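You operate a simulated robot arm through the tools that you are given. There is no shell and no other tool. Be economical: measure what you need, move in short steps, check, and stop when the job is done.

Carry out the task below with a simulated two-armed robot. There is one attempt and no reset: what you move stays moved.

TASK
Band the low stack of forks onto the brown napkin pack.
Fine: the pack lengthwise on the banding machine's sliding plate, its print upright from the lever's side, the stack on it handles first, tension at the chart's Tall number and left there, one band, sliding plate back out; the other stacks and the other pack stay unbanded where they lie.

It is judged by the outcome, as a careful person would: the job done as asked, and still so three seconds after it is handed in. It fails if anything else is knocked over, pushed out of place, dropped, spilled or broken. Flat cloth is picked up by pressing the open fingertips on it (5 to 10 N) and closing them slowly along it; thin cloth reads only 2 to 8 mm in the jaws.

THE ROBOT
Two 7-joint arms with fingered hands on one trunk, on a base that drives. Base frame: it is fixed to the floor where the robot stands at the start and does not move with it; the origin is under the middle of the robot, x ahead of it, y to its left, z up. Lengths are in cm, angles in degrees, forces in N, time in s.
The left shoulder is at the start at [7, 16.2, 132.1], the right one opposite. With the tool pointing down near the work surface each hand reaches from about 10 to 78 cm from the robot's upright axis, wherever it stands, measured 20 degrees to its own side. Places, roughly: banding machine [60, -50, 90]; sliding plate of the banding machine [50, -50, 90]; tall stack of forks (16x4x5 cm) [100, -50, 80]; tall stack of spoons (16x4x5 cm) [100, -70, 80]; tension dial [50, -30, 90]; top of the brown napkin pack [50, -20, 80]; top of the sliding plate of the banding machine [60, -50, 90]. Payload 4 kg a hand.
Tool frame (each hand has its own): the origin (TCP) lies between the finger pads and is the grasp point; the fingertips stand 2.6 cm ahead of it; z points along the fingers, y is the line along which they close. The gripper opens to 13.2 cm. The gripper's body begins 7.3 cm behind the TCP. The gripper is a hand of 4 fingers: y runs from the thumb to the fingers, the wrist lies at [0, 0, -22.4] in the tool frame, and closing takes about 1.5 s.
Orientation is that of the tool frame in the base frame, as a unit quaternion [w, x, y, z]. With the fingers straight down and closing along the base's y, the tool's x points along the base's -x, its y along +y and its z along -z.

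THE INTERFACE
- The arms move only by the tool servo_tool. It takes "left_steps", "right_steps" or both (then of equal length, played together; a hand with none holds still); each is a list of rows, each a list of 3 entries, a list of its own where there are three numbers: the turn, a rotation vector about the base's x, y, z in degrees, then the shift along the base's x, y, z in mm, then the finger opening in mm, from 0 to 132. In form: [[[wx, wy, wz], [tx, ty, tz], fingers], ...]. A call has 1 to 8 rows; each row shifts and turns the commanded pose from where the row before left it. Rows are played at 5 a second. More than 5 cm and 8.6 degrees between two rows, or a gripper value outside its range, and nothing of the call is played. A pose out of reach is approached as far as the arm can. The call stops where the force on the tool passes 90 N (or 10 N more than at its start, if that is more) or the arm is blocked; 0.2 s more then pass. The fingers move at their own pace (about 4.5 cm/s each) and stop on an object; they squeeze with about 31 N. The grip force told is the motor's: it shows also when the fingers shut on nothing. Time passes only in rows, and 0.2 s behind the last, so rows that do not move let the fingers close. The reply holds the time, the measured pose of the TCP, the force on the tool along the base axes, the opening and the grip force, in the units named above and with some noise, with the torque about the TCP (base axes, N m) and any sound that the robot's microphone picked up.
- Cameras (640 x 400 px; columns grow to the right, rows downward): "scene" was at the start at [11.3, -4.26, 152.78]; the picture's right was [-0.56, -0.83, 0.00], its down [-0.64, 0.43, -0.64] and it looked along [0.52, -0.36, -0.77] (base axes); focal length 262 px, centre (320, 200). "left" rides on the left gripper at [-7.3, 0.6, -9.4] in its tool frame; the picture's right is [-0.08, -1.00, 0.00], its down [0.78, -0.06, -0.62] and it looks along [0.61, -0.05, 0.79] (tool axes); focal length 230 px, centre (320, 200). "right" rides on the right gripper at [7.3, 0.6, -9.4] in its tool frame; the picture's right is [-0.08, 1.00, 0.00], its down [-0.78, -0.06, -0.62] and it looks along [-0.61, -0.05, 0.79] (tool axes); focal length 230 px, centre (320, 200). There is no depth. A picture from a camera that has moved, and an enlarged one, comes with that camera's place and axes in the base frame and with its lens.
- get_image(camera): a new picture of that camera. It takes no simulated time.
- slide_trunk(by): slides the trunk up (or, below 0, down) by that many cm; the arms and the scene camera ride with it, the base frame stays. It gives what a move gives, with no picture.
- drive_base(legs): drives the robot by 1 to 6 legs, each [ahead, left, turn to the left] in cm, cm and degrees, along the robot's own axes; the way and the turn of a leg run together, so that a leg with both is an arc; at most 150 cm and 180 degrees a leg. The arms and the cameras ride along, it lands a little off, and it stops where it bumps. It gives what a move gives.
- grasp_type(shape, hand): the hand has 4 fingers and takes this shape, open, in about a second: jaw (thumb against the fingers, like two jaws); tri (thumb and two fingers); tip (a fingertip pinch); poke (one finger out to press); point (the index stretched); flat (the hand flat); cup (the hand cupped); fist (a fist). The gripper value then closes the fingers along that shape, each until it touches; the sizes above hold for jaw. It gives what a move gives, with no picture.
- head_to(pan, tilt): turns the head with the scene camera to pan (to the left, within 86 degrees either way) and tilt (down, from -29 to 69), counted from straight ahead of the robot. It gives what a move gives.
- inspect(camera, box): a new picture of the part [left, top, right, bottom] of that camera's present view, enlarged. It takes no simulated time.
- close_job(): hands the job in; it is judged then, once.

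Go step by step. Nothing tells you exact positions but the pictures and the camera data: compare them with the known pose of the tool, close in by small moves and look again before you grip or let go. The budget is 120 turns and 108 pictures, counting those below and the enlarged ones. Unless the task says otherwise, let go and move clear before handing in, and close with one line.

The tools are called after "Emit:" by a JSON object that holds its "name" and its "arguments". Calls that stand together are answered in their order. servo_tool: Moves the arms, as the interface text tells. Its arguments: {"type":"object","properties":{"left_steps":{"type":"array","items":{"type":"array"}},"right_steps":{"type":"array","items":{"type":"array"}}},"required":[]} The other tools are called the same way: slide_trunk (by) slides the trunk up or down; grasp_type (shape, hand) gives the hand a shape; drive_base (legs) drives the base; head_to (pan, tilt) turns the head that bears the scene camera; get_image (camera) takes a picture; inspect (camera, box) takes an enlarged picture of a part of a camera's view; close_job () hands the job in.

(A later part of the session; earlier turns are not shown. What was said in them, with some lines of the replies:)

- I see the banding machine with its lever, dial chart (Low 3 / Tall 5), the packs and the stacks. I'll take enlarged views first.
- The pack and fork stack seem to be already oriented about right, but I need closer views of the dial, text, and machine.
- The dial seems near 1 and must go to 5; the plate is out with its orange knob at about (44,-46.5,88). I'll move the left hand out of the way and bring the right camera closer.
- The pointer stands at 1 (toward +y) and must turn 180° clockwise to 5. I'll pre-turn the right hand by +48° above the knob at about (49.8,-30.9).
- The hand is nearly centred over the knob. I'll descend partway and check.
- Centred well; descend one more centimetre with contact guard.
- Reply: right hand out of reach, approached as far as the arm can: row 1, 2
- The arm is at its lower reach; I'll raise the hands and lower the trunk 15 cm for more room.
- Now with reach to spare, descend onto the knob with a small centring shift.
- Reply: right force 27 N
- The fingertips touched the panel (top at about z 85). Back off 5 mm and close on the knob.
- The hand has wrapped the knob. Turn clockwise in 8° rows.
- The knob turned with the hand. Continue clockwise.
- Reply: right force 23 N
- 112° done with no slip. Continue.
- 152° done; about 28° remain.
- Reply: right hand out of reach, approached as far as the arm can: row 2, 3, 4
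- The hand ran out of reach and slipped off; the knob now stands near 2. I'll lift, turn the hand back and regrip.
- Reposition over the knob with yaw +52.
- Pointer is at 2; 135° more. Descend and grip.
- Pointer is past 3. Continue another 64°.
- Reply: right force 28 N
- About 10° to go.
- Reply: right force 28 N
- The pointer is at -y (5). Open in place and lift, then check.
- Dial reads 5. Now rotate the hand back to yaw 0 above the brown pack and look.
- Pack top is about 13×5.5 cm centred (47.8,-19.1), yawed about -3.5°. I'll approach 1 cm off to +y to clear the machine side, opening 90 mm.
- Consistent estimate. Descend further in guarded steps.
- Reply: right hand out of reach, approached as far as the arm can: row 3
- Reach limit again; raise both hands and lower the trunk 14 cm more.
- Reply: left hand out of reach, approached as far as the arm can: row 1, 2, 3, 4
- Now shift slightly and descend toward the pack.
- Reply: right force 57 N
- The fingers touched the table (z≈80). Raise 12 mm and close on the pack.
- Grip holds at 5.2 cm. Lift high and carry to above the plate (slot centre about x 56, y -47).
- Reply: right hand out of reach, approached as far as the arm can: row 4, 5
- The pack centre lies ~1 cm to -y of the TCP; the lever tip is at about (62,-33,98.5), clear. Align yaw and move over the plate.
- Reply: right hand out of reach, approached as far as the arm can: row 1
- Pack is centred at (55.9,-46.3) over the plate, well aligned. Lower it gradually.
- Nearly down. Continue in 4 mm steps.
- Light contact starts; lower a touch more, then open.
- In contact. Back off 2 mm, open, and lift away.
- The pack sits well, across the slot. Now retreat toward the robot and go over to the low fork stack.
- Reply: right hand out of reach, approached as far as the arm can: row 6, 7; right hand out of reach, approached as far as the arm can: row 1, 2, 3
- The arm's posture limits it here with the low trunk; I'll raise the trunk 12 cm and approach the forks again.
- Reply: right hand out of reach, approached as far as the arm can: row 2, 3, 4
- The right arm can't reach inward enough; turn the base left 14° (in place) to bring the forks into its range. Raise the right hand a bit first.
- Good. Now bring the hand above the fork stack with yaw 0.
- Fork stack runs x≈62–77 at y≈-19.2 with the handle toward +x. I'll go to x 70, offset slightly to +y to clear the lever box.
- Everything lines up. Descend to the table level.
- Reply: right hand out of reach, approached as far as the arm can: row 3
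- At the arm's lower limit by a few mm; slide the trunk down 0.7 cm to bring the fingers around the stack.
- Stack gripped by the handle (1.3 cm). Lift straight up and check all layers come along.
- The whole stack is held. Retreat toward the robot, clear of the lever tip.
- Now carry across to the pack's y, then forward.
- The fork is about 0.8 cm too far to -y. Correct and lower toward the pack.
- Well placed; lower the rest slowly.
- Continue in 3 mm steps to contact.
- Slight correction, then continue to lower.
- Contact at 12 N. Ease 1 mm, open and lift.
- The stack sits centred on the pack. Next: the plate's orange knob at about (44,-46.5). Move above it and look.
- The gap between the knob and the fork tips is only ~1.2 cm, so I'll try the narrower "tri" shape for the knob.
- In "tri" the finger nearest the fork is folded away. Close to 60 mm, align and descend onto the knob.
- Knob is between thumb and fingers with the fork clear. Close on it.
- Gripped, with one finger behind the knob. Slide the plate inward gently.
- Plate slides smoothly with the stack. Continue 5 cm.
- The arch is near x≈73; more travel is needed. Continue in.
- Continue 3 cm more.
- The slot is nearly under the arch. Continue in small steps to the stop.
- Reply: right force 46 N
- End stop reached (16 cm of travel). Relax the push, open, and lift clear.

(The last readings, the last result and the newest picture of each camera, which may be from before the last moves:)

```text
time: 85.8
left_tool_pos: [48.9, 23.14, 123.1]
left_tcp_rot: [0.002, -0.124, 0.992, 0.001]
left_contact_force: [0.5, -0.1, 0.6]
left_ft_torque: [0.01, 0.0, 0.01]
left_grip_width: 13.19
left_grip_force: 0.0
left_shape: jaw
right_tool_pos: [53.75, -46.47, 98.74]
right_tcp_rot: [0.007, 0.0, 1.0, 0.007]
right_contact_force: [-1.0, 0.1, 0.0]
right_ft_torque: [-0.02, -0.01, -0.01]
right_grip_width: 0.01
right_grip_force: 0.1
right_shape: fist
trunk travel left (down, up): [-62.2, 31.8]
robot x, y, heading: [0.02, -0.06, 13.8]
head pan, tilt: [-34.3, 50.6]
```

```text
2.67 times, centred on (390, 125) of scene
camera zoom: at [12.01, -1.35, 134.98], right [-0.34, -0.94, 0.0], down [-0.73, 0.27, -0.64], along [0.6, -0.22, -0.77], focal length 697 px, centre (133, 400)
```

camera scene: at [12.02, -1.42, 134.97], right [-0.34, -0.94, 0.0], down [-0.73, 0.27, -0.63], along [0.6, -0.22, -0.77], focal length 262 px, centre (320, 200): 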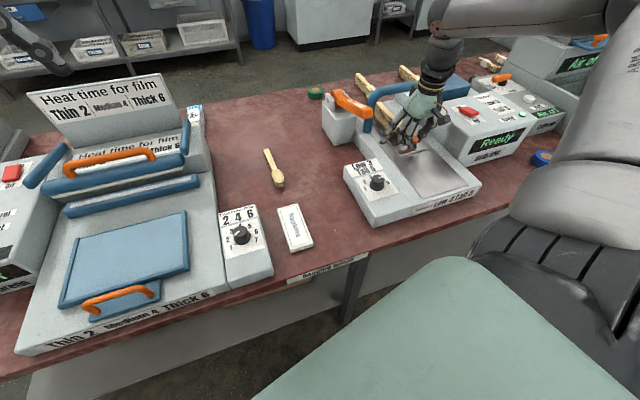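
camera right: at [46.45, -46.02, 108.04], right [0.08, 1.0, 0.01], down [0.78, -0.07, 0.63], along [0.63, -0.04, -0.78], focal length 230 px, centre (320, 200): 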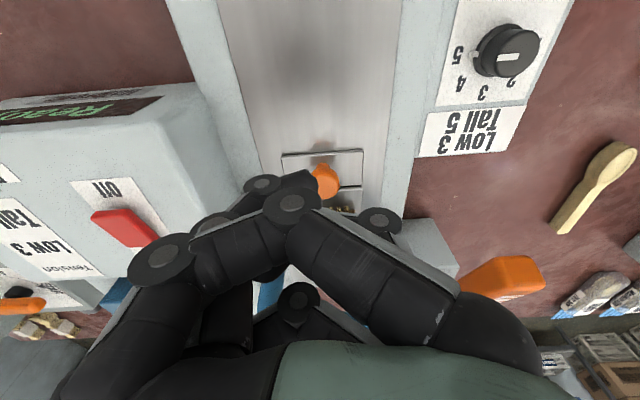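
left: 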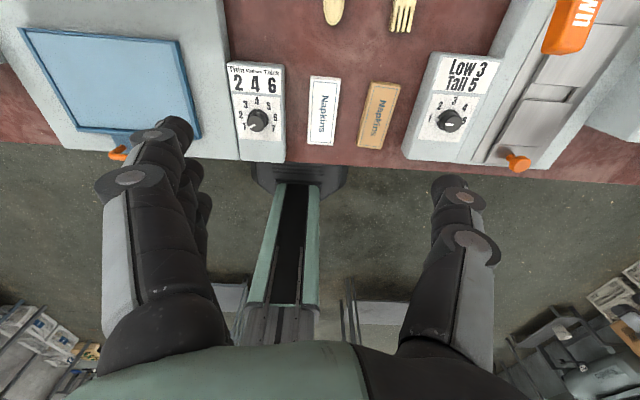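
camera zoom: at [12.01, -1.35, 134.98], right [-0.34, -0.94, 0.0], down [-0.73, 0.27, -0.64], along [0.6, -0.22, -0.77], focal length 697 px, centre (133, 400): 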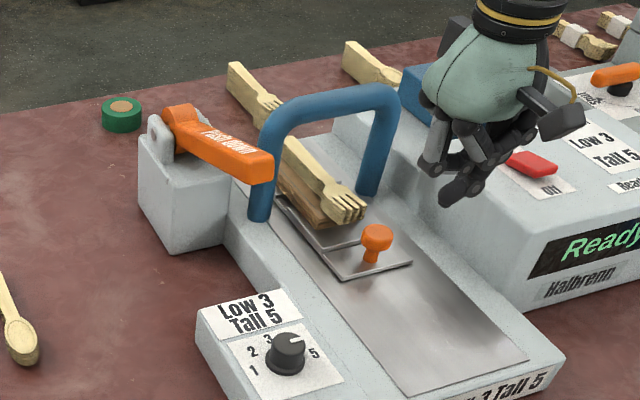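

Dial still at 5, plate fully in under the arch. Now bring the fist over the lever tip at about (63,-32.5,98.6).

Emit:
{"name": "servo_tool", "arguments": {"right_steps": [[[0, 0, 0], [0, 10, 40], 0], [[0, 0, 0], [0, 30, 40], 0], [[0, 0, 0], [20, 40, 10], 0], [[0, 0, 0], [30, 35, 0], 0], [[0, 0, 0], [40, 20, 0], 0], [[0, 0, 0], [0, 0, 0], 0]]}}

Emit:
{"name": "get_image", "arguments": {"camera": "right"}}

Emit:
{"name": "inspect", "arguments": {"camera": "scene", "box": [280, 40, 460, 190]}}

```text
time: 87.2
left_tool_pos: [48.86, 23.14, 123.16]
left_tcp_rot: [0.002, -0.123, 0.992, 0.001]
left_contact_force: [1.1, -0.1, 0.1]
left_ft_torque: [0.0, -0.04, 0.01]
left_grip_width: 13.19
left_grip_force: 0.0
left_shape: jaw
right_tool_pos: [63.34, -33.1, 107.94]
right_tcp_rot: [0.007, 0.0, 1.0, 0.007]
right_contact_force: [0.9, 0.0, -0.4]
right_ft_torque: [0.04, -0.06, 0.03]
right_grip_width: 0.0
right_grip_force: 0.0
right_shape: fist
trunk travel left (down, up): [-62.2, 31.8]
robot x, y, heading: [0.27, -0.16, 14.2]
head pan, tilt: [-34.3, 50.6]
```

```text
18 pictures are left
camera right: at [55.87, -32.71, 117.19], right [0.08, 1.0, 0.01], down [0.78, -0.07, 0.63], along [0.63, -0.04, -0.78], focal length 230 px, centre (320, 200)
```

right: 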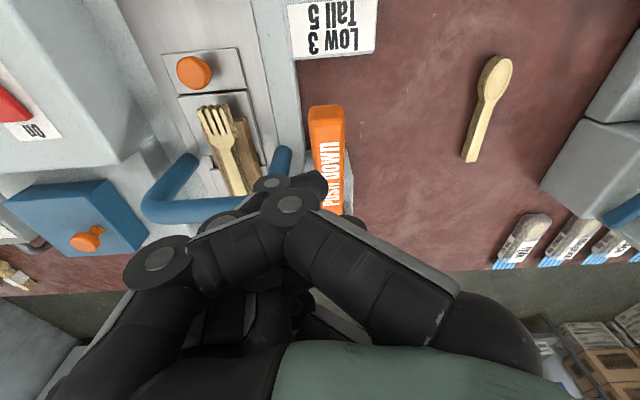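

```text
2.67 times, centred on (370, 115) of scene
camera zoom: at [11.9, -1.45, 134.99], right [-0.34, -0.94, 0.0], down [-0.72, 0.27, -0.64], along [0.6, -0.22, -0.77], focal length 697 px, centre (187, 427)
```

zoom: 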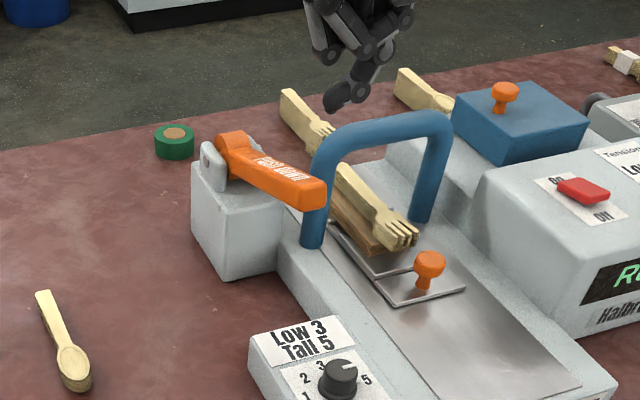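

Fist is right above the lever end. Press down in steps.

Emit:
{"name": "servo_tool", "arguments": {"right_steps": [[[0, 0, 0], [0, 4, -20], 0], [[0, 0, 0], [0, 0, -20], 0], [[0, 0, 0], [0, 0, -15], 0], [[0, 0, 0], [0, 0, -10], 0], [[0, 0, 0], [0, 0, -10], 0], [[0, 0, 0], [0, 0, -10], 0]]}}

Emit:
{"name": "inspect", "arguments": {"camera": "scene", "box": [280, 40, 460, 190]}}

```text
time: 88.5
left_tool_pos: [48.89, 23.26, 123.21]
left_tcp_rot: [0.002, -0.124, 0.992, 0.0]
left_contact_force: [0.4, -0.3, -0.6]
left_ft_torque: [0.01, 0.01, 0.02]
left_grip_width: 13.16
left_grip_force: 0.0
left_shape: jaw
right_tool_pos: [62.94, -32.42, 99.25]
right_tcp_rot: [0.007, -0.001, 1.0, 0.006]
right_contact_force: [0.1, -0.6, 3.3]
right_ft_torque: [-0.02, 0.05, -0.01]
right_grip_width: 0.0
right_grip_force: 0.0
right_shape: fist
trunk travel left (down, up): [-62.2, 31.8]
robot x, y, heading: [-0.02, -0.15, 14.3]
head pan, tilt: [-34.3, 50.6]
```

```text
2.67 times, centred on (370, 115) of scene
camera zoom: at [11.98, -1.34, 134.98], right [-0.34, -0.94, 0.0], down [-0.73, 0.27, -0.64], along [0.6, -0.22, -0.77], focal length 697 px, centre (187, 427)
```

zoom: 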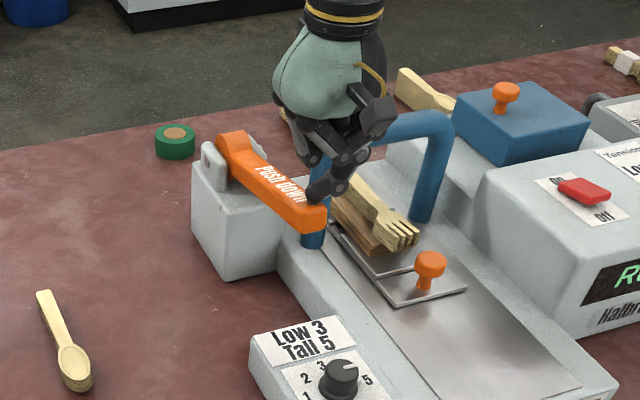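

The lever is moving. Continue pressing.

Emit:
{"name": "servo_tool", "arguments": {"right_steps": [[[0, 0, 0], [0, 3, -10], 0], [[0, 0, 0], [0, 2, -10], 0], [[0, 0, 0], [0, 0, -10], 0], [[0, 0, 0], [0, 0, -10], 0], [[0, 0, 0], [0, 0, 0], 0]]}}

Emit:
{"name": "inspect", "arguments": {"camera": "scene", "box": [280, 40, 460, 190]}}

```text
time: 89.8
left_tool_pos: [48.43, 23.1, 123.48]
left_tcp_rot: [0.004, -0.123, 0.992, 0.001]
left_contact_force: [-1.1, -0.3, -0.1]
left_ft_torque: [0.02, -0.01, 0.02]
left_grip_width: 13.18
left_grip_force: 0.0
left_shape: jaw
right_tool_pos: [62.75, -31.95, 96.02]
right_tcp_rot: [0.016, 0.001, 1.0, 0.006]
right_contact_force: [9.3, -19.3, 52.1]
right_ft_torque: [-0.47, 0.1, 0.12]
right_grip_width: 0.05
right_grip_force: 0.1
right_shape: fist
trunk travel left (down, up): [-62.2, 31.8]
robot x, y, heading: [-0.33, 0.05, 14.2]
head pan, tilt: [-34.3, 50.6]
```

```text
2.67 times, centred on (370, 115) of scene
camera zoom: at [11.51, -1.35, 135.08], right [-0.34, -0.94, 0.0], down [-0.72, 0.27, -0.64], along [0.6, -0.22, -0.77], focal length 697 px, centre (187, 427)
```

zoom: 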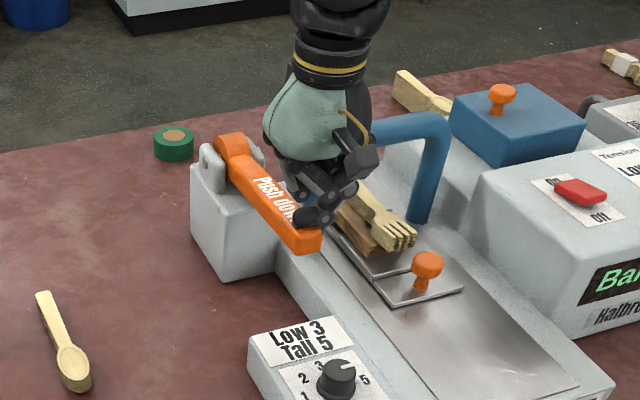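

The display has changed to "Ban…", and the lever is at its stop. Raise the hand and read the display.

Emit:
{"name": "servo_tool", "arguments": {"right_steps": [[[0, 0, 0], [0, 0, 25], 0], [[0, 0, 0], [0, 0, 40], 0], [[0, 0, 0], [0, 0, 40], 0], [[0, 0, 0], [-20, 0, 30], 0], [[0, 0, 0], [-30, -20, 0], 0], [[0, 0, 0], [0, 0, 0], 0]]}}

Emit:
{"name": "inspect", "arguments": {"camera": "scene", "box": [320, 50, 540, 190]}}

```text
time: 91.2
left_tool_pos: [49.07, 23.35, 123.01]
left_tcp_rot: [0.001, -0.123, 0.992, 0.0]
left_contact_force: [-0.1, 0.1, 0.1]
left_ft_torque: [0.0, 0.05, -0.02]
left_grip_width: 13.21
left_grip_force: 0.1
left_shape: jaw
right_tool_pos: [57.84, -33.8, 109.03]
right_tcp_rot: [0.006, 0.0, 1.0, 0.006]
right_contact_force: [0.9, 0.2, -0.2]
right_ft_torque: [-0.01, 0.0, 0.0]
right_grip_width: 0.04
right_grip_force: 0.0
right_shape: fist
trunk travel left (down, up): [-62.2, 31.8]
robot x, y, heading: [-0.52, -0.08, 14.2]
head pan, tilt: [-34.3, 50.6]
```

```text
2.86 times, centred on (430, 120) of scene
camera zoom: at [12.15, -1.25, 134.96], right [-0.34, -0.94, 0.0], down [-0.73, 0.26, -0.63], along [0.6, -0.22, -0.77], focal length 747 px, centre (6, 429)
```

zoom: 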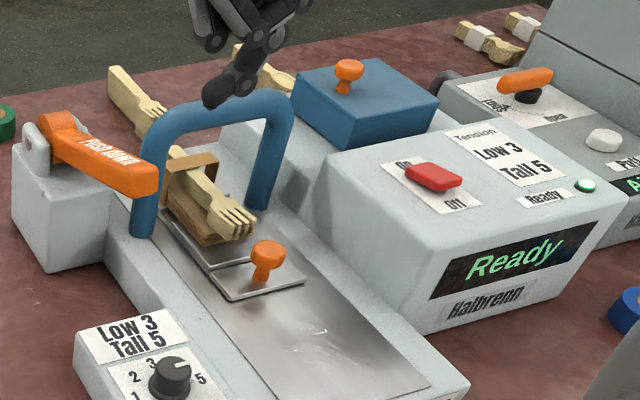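

One band is on and the lever is back up. Go back to the knob with the "tri" shape.

Emit:
{"name": "grasp_type", "arguments": {"hand": "right", "shape": "tri"}}

Emit:
{"name": "servo_tool", "arguments": {"right_steps": [[[0, 0, 0], [-10, -40, 0], 90], [[0, 0, 0], [0, -44, -10], 60], [[0, 0, 0], [0, -44, -30], 60], [[0, 0, 0], [30, 0, -30], 60], [[0, 0, 0], [4, 0, -20], 60], [[0, 0, 0], [0, 0, 0], 60]]}}

Emit:
{"name": "get_image", "arguments": {"camera": "right"}}

```text
time: 92.0
left_tool_pos: [48.82, 23.15, 123.17]
left_tcp_rot: [0.002, -0.124, 0.992, 0.001]
left_contact_force: [0.0, -0.2, 0.8]
left_ft_torque: [0.02, -0.02, 0.0]
left_grip_width: 13.2
left_grip_force: 0.0
left_shape: jaw
right_tool_pos: [57.84, -33.97, 109.11]
right_tcp_rot: [0.007, 0.0, 1.0, 0.006]
right_contact_force: [-0.6, -0.2, 0.4]
right_ft_torque: [-0.02, -0.02, -0.01]
right_grip_width: 13.18
right_grip_force: 0.0
right_shape: tri
trunk travel left (down, up): [-62.2, 31.8]
robot x, y, heading: [0.19, -0.33, 14.1]
head pan, tilt: [-34.3, 50.6]
```

```text
refused: row 3 steps farther than a row can; nothing moved
```

```text
13 pictures are left
camera right: at [50.38, -33.54, 118.4], right [0.08, 1.0, 0.01], down [0.78, -0.07, 0.63], along [0.63, -0.04, -0.78], focal length 230 px, centre (320, 200)
```

right: 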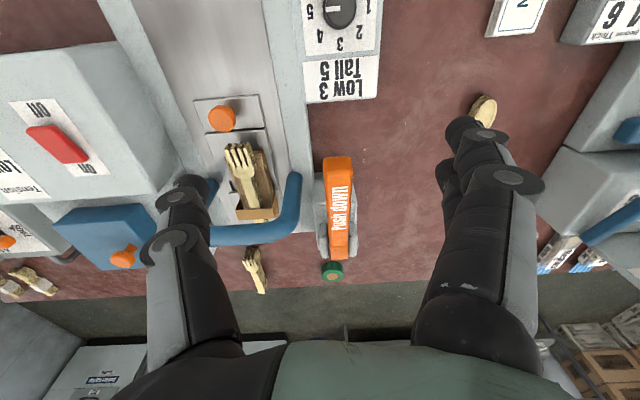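

Step too large; resend with smaller rows.

Emit:
{"name": "servo_tool", "arguments": {"right_steps": [[[0, 0, 0], [-10, -40, 0], 90], [[0, 0, 0], [0, -42, -10], 60], [[0, 0, 0], [0, -40, -20], 60], [[0, 0, 0], [20, -2, -30], 60], [[0, 0, 0], [11, 0, -40], 60], [[0, 0, 0], [0, 0, -15], 60], [[0, 0, 0], [0, 0, 0], 60]]}}

Emit:
{"name": "get_image", "arguments": {"camera": "right"}}

```text
time: 93.7
left_tool_pos: [48.87, 23.22, 123.2]
left_tcp_rot: [0.002, -0.123, 0.992, 0.0]
left_contact_force: [0.8, -0.3, -0.5]
left_ft_torque: [0.02, -0.01, 0.0]
left_grip_width: 13.19
left_grip_force: 0.0
left_shape: jaw
right_tool_pos: [59.68, -46.29, 97.51]
right_tcp_rot: [0.007, 0.0, 1.0, 0.006]
right_contact_force: [0.3, -0.4, -0.1]
right_ft_torque: [-0.02, 0.0, 0.01]
right_grip_width: 6.08
right_grip_force: 0.0
right_shape: tri
trunk travel left (down, up): [-62.2, 31.8]
robot x, y, heading: [-0.06, -0.08, 14.2]
head pan, tilt: [-34.3, 50.6]
```

```text
12 pictures are left
camera right: at [52.37, -45.8, 106.84], right [0.08, 1.0, 0.01], down [0.78, -0.07, 0.63], along [0.63, -0.04, -0.78], focal length 230 px, centre (320, 200)
```

right: 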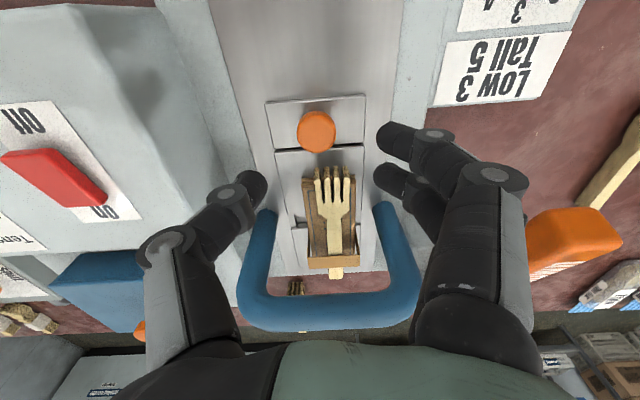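

Knob at (59.8,-46.4) under the hand. Descend and grip.

Emit:
{"name": "servo_tool", "arguments": {"right_steps": [[[0, 0, 0], [2, 0, -25], 60], [[0, 0, 0], [0, 0, -25], 60], [[0, 0, 0], [0, 0, -16], 60], [[0, 0, 0], [0, 0, -10], 60], [[0, 0, 0], [0, 0, 0], 45], [[0, 0, 0], [0, 0, 0], 30], [[0, 0, 0], [0, 0, 0], 20], [[0, 0, 0], [0, 0, 0], 20]]}}

Emit:
{"name": "get_image", "arguments": {"camera": "right"}}

```text
time: 95.5
left_tool_pos: [48.92, 23.14, 123.12]
left_tcp_rot: [0.002, -0.124, 0.992, 0.0]
left_contact_force: [-0.2, -0.5, -0.6]
left_ft_torque: [0.02, 0.02, 0.02]
left_grip_width: 13.18
left_grip_force: 0.1
left_shape: jaw
right_tool_pos: [60.02, -46.42, 89.93]
right_tcp_rot: [0.007, 0.001, 1.0, 0.006]
right_contact_force: [-1.1, -0.3, 1.1]
right_ft_torque: [-0.05, 0.04, -0.08]
right_grip_width: 1.92
right_grip_force: 25.3
right_shape: tri
trunk travel left (down, up): [-62.2, 31.8]
robot x, y, heading: [0.14, -0.21, 14.2]
head pan, tilt: [-34.3, 50.6]
```

```text
11 pictures are left
camera right: at [52.68, -45.98, 99.33], right [0.08, 1.0, 0.01], down [0.78, -0.07, 0.63], along [0.63, -0.04, -0.78], focal length 230 px, centre (320, 200)
```

right: 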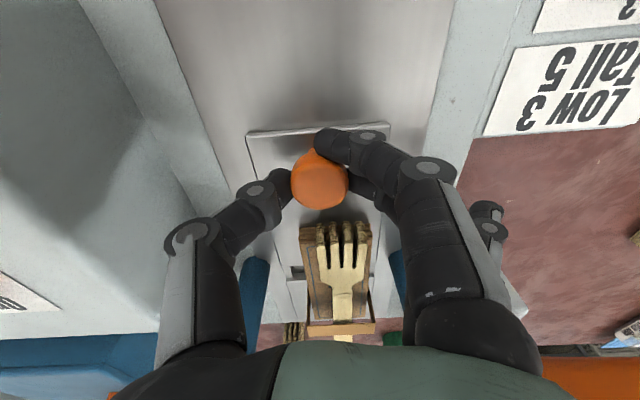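

Gripped the same as before. Pull the plate back gently.

Emit:
{"name": "servo_tool", "arguments": {"right_steps": [[[0, 0, 0], [0, 0, 0], 15], [[0, 0, 0], [-4, 0, 0], 15], [[0, 0, 0], [-7, 0, 0], 15], [[0, 0, 0], [-9, 0, 0], 15], [[0, 0, 0], [-9, 0, 0], 15], [[0, 0, 0], [-9, 0, 0], 15], [[0, 0, 0], [-7, 0, 0], 15], [[0, 0, 0], [-5, 0, 0], 15]]}}

Emit:
{"name": "get_image", "arguments": {"camera": "right"}}

```text
time: 97.2
left_tool_pos: [48.64, 23.32, 123.3]
left_tcp_rot: [0.003, -0.123, 0.992, 0.0]
left_contact_force: [-0.5, -0.3, 0.4]
left_ft_torque: [-0.01, 0.03, -0.02]
left_grip_width: 13.18
left_grip_force: 0.1
left_shape: jaw
right_tool_pos: [54.83, -46.35, 89.93]
right_tcp_rot: [0.008, 0.0, 1.0, 0.007]
right_contact_force: [1.2, -11.6, 22.8]
right_ft_torque: [-0.46, 0.04, -0.06]
right_grip_width: 1.91
right_grip_force: 30.9
right_shape: tri
trunk travel left (down, up): [-62.2, 31.8]
robot x, y, heading: [0.03, -0.27, 14.1]
head pan, tilt: [-34.3, 50.6]
```

```text
10 pictures are left
camera right: at [47.45, -45.94, 99.16], right [0.08, 1.0, 0.01], down [0.77, -0.07, 0.63], along [0.63, -0.04, -0.78], focal length 230 px, centre (320, 200)
```

right: 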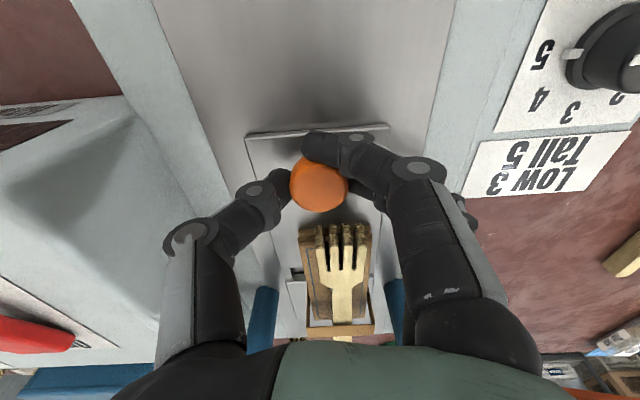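

Moving well. Ease up 1 mm and keep pulling.

Emit:
{"name": "servo_tool", "arguments": {"right_steps": [[[0, 0, 0], [-4, 0, 2], 15], [[0, 0, 0], [-8, 0, 0], 15], [[0, 0, 0], [-10, 0, 0], 15], [[0, 0, 0], [-10, 0, 0], 15], [[0, 0, 0], [-10, 0, 0], 15], [[0, 0, 0], [-8, 0, 0], 15], [[0, 0, 0], [-5, 0, 0], 15]]}}

Emit:
{"name": "servo_tool", "arguments": {"right_steps": [[[0, 0, 0], [-5, 0, 0], 15], [[0, 0, 0], [-9, 0, 0], 15], [[0, 0, 0], [-10, 0, 0], 15], [[0, 0, 0], [-9, 0, 0], 15], [[0, 0, 0], [-7, 0, 0], 15], [[0, 0, 0], [-5, 0, 0], 15], [[0, 0, 0], [-4, 0, 0], 15], [[0, 0, 0], [0, 0, 0], 15]]}}

Emit:
{"name": "get_image", "arguments": {"camera": "right"}}

```text
time: 98.8
left_tool_pos: [48.9, 22.99, 123.29]
left_tcp_rot: [0.003, -0.122, 0.992, 0.001]
left_contact_force: [0.4, -0.9, 0.7]
left_ft_torque: [0.01, 0.03, -0.05]
left_grip_width: 13.2
left_grip_force: 0.0
left_shape: jaw
right_tool_pos: [49.47, -46.5, 89.96]
right_tcp_rot: [0.007, 0.0, 1.0, 0.006]
right_contact_force: [-0.5, -14.2, 10.8]
right_ft_torque: [-0.35, -0.04, -0.01]
right_grip_width: 1.75
right_grip_force: 31.4
right_shape: tri
trunk travel left (down, up): [-62.2, 31.8]
robot x, y, heading: [-0.31, 0.07, 14.1]
head pan, tilt: [-34.3, 50.6]
```

```text
time: 100.7
left_tool_pos: [48.79, 23.12, 123.24]
left_tcp_rot: [0.003, -0.123, 0.992, 0.0]
left_contact_force: [0.9, 0.5, 0.9]
left_ft_torque: [-0.06, 0.0, -0.03]
left_grip_width: 13.2
left_grip_force: 0.1
left_shape: jaw
right_tool_pos: [44.61, -46.45, 89.91]
right_tcp_rot: [0.006, 0.0, 1.0, 0.006]
right_contact_force: [0.1, -13.9, 10.3]
right_ft_torque: [-0.36, -0.03, 0.0]
right_grip_width: 1.76
right_grip_force: 30.5
right_shape: tri
trunk travel left (down, up): [-62.2, 31.8]
robot x, y, heading: [0.32, -0.16, 14.3]
head pan, tilt: [-34.3, 50.6]
```

```text
9 pictures are left
camera right: at [37.15, -46.05, 99.19], right [0.08, 1.0, 0.01], down [0.78, -0.07, 0.63], along [0.63, -0.04, -0.78], focal length 230 px, centre (320, 200)
```

right: 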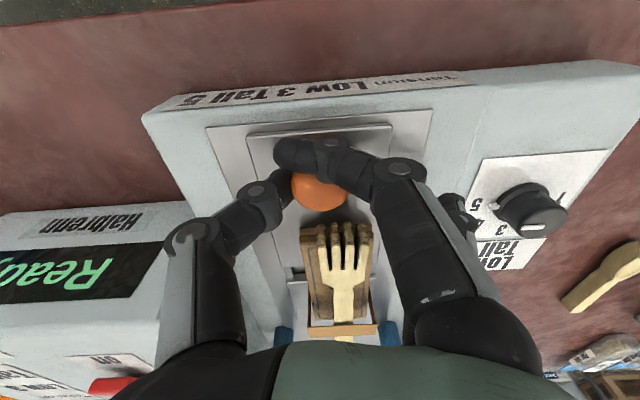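

About 5 mm remain to the original out position; pull to the stop.

Emit:
{"name": "servo_tool", "arguments": {"right_steps": [[[0, 0, 0], [-4, 0, 0], 15], [[0, 0, 0], [-4, 0, 0], 15], [[0, 0, 0], [-3, 0, 0], 15], [[0, 0, 0], [0, 0, 0], 15]]}}

```text
time: 101.7
left_tool_pos: [49.14, 23.22, 123.02]
left_tcp_rot: [0.0, -0.123, 0.992, 0.001]
left_contact_force: [0.0, 0.1, 0.2]
left_ft_torque: [0.01, 0.0, 0.03]
left_grip_width: 13.17
left_grip_force: 0.0
left_shape: jaw
right_tool_pos: [43.96, -46.46, 90.03]
right_tcp_rot: [0.008, -0.001, 1.0, 0.007]
right_contact_force: [18.7, -9.7, 3.0]
right_ft_torque: [-0.18, -0.36, 0.05]
right_grip_width: 1.69
right_grip_force: 31.3
right_shape: tri
trunk travel left (down, up): [-62.2, 31.8]
robot x, y, heading: [-0.12, 0.07, 14.2]
head pan, tilt: [-34.3, 50.6]
```

Out stop reached (18 N, hand at the starting x 44). Relax, open and lift clear.

Emit:
{"name": "servo_tool", "arguments": {"right_steps": [[[0, 0, 0], [3, 0, 0], 20], [[0, 0, 0], [0, 0, 0], 35], [[0, 0, 0], [0, 0, 0], 50], [[0, 0, 0], [0, 0, 0], 60], [[0, 0, 0], [0, 0, 0], 60], [[0, 0, 0], [-5, 0, 25], 60], [[0, 0, 0], [-10, 0, 45], 60], [[0, 0, 0], [-10, 0, 45], 60]]}}

Emit:
{"name": "get_image", "arguments": {"camera": "right"}}

Emit:
{"name": "inspect", "arguments": {"camera": "scene", "box": [320, 70, 520, 220]}}

```text
time: 103.5
left_tool_pos: [48.73, 23.19, 123.16]
left_tcp_rot: [0.003, -0.123, 0.992, 0.0]
left_contact_force: [0.0, 0.8, -0.3]
left_ft_torque: [-0.01, -0.03, -0.04]
left_grip_width: 13.2
left_grip_force: 0.1
left_shape: jaw
right_tool_pos: [41.42, -46.52, 101.61]
right_tcp_rot: [0.007, 0.0, 1.0, 0.007]
right_contact_force: [-0.4, -0.3, 0.3]
right_ft_torque: [-0.02, 0.03, 0.01]
right_grip_width: 5.96
right_grip_force: 0.1
right_shape: tri
trunk travel left (down, up): [-62.2, 31.8]
robot x, y, heading: [0.34, -0.28, 14.3]
head pan, tilt: [-34.3, 50.6]
```

```text
8 pictures are left
camera right: at [34.01, -46.12, 110.78], right [0.08, 1.0, 0.01], down [0.78, -0.07, 0.63], along [0.63, -0.04, -0.78], focal length 230 px, centre (320, 200)
```

right: 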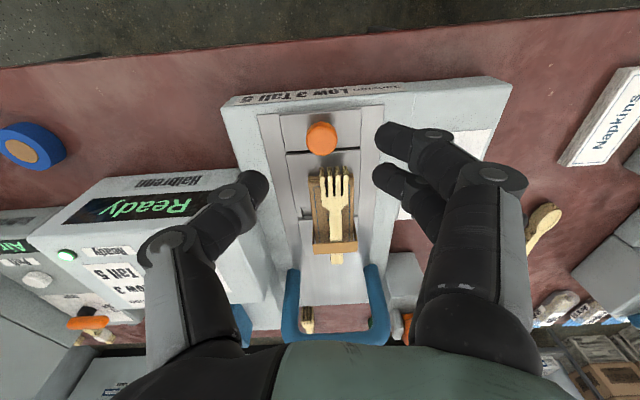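

```text
2.67 times, centred on (420, 145) of scene
camera zoom: at [11.92, -1.26, 134.98], right [-0.34, -0.94, 0.0], down [-0.73, 0.26, -0.64], along [0.6, -0.22, -0.77], focal length 697 px, centre (53, 347)
```

zoom: 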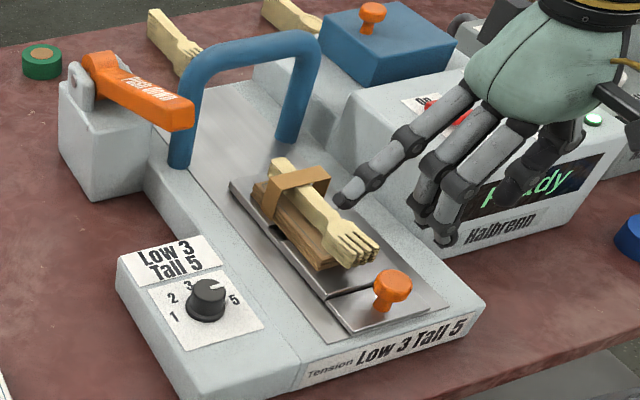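

The band holds the forks on the pack and the plate is out. A last close check of the dial and the rest of the table.

Emit:
{"name": "inspect", "arguments": {"camera": "scene", "box": [340, 140, 440, 220]}}

Emit:
{"name": "get_image", "arguments": {"camera": "scene"}}

```text
5.00 times, centred on (390, 180) of scene
camera zoom: at [11.92, -1.26, 134.98], right [-0.34, -0.94, 0.0], down [-0.73, 0.26, -0.64], along [0.6, -0.22, -0.77], focal length 1307 px, centre (-30, 300)
```

zoom: 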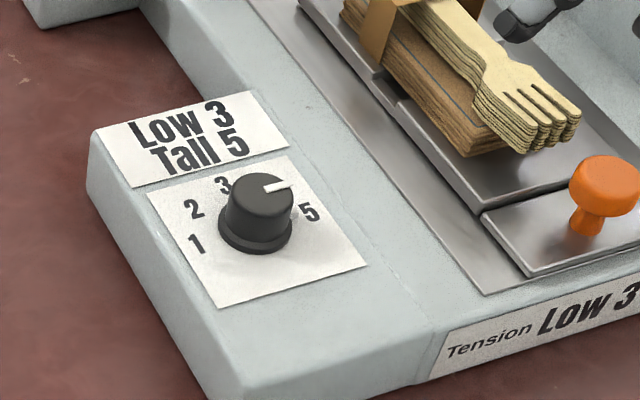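

```text
5 pictures are left
camera scene: at [11.92, -1.26, 134.98], right [-0.34, -0.94, 0.0], down [-0.73, 0.26, -0.64], along [0.6, -0.22, -0.77], focal length 262 px, centre (320, 200)
```

scene: 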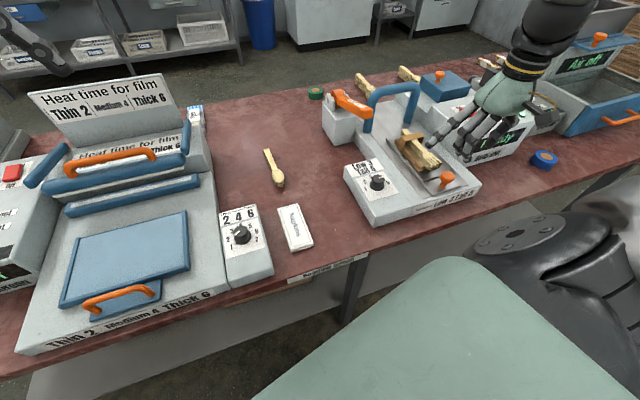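

The dial is at 5, the plate is out, the banded bundle sits on it, and everything else is in place with the hand clear.

Emit:
{"name": "close_job", "arguments": {}}

```text
The job is handed in.
```

The low fork stack is banded handles first onto the brown napkin pack with one band. The dial is left at 5 (the chart's Tall number) and the plate is back out. I saw nothing else disturbed.
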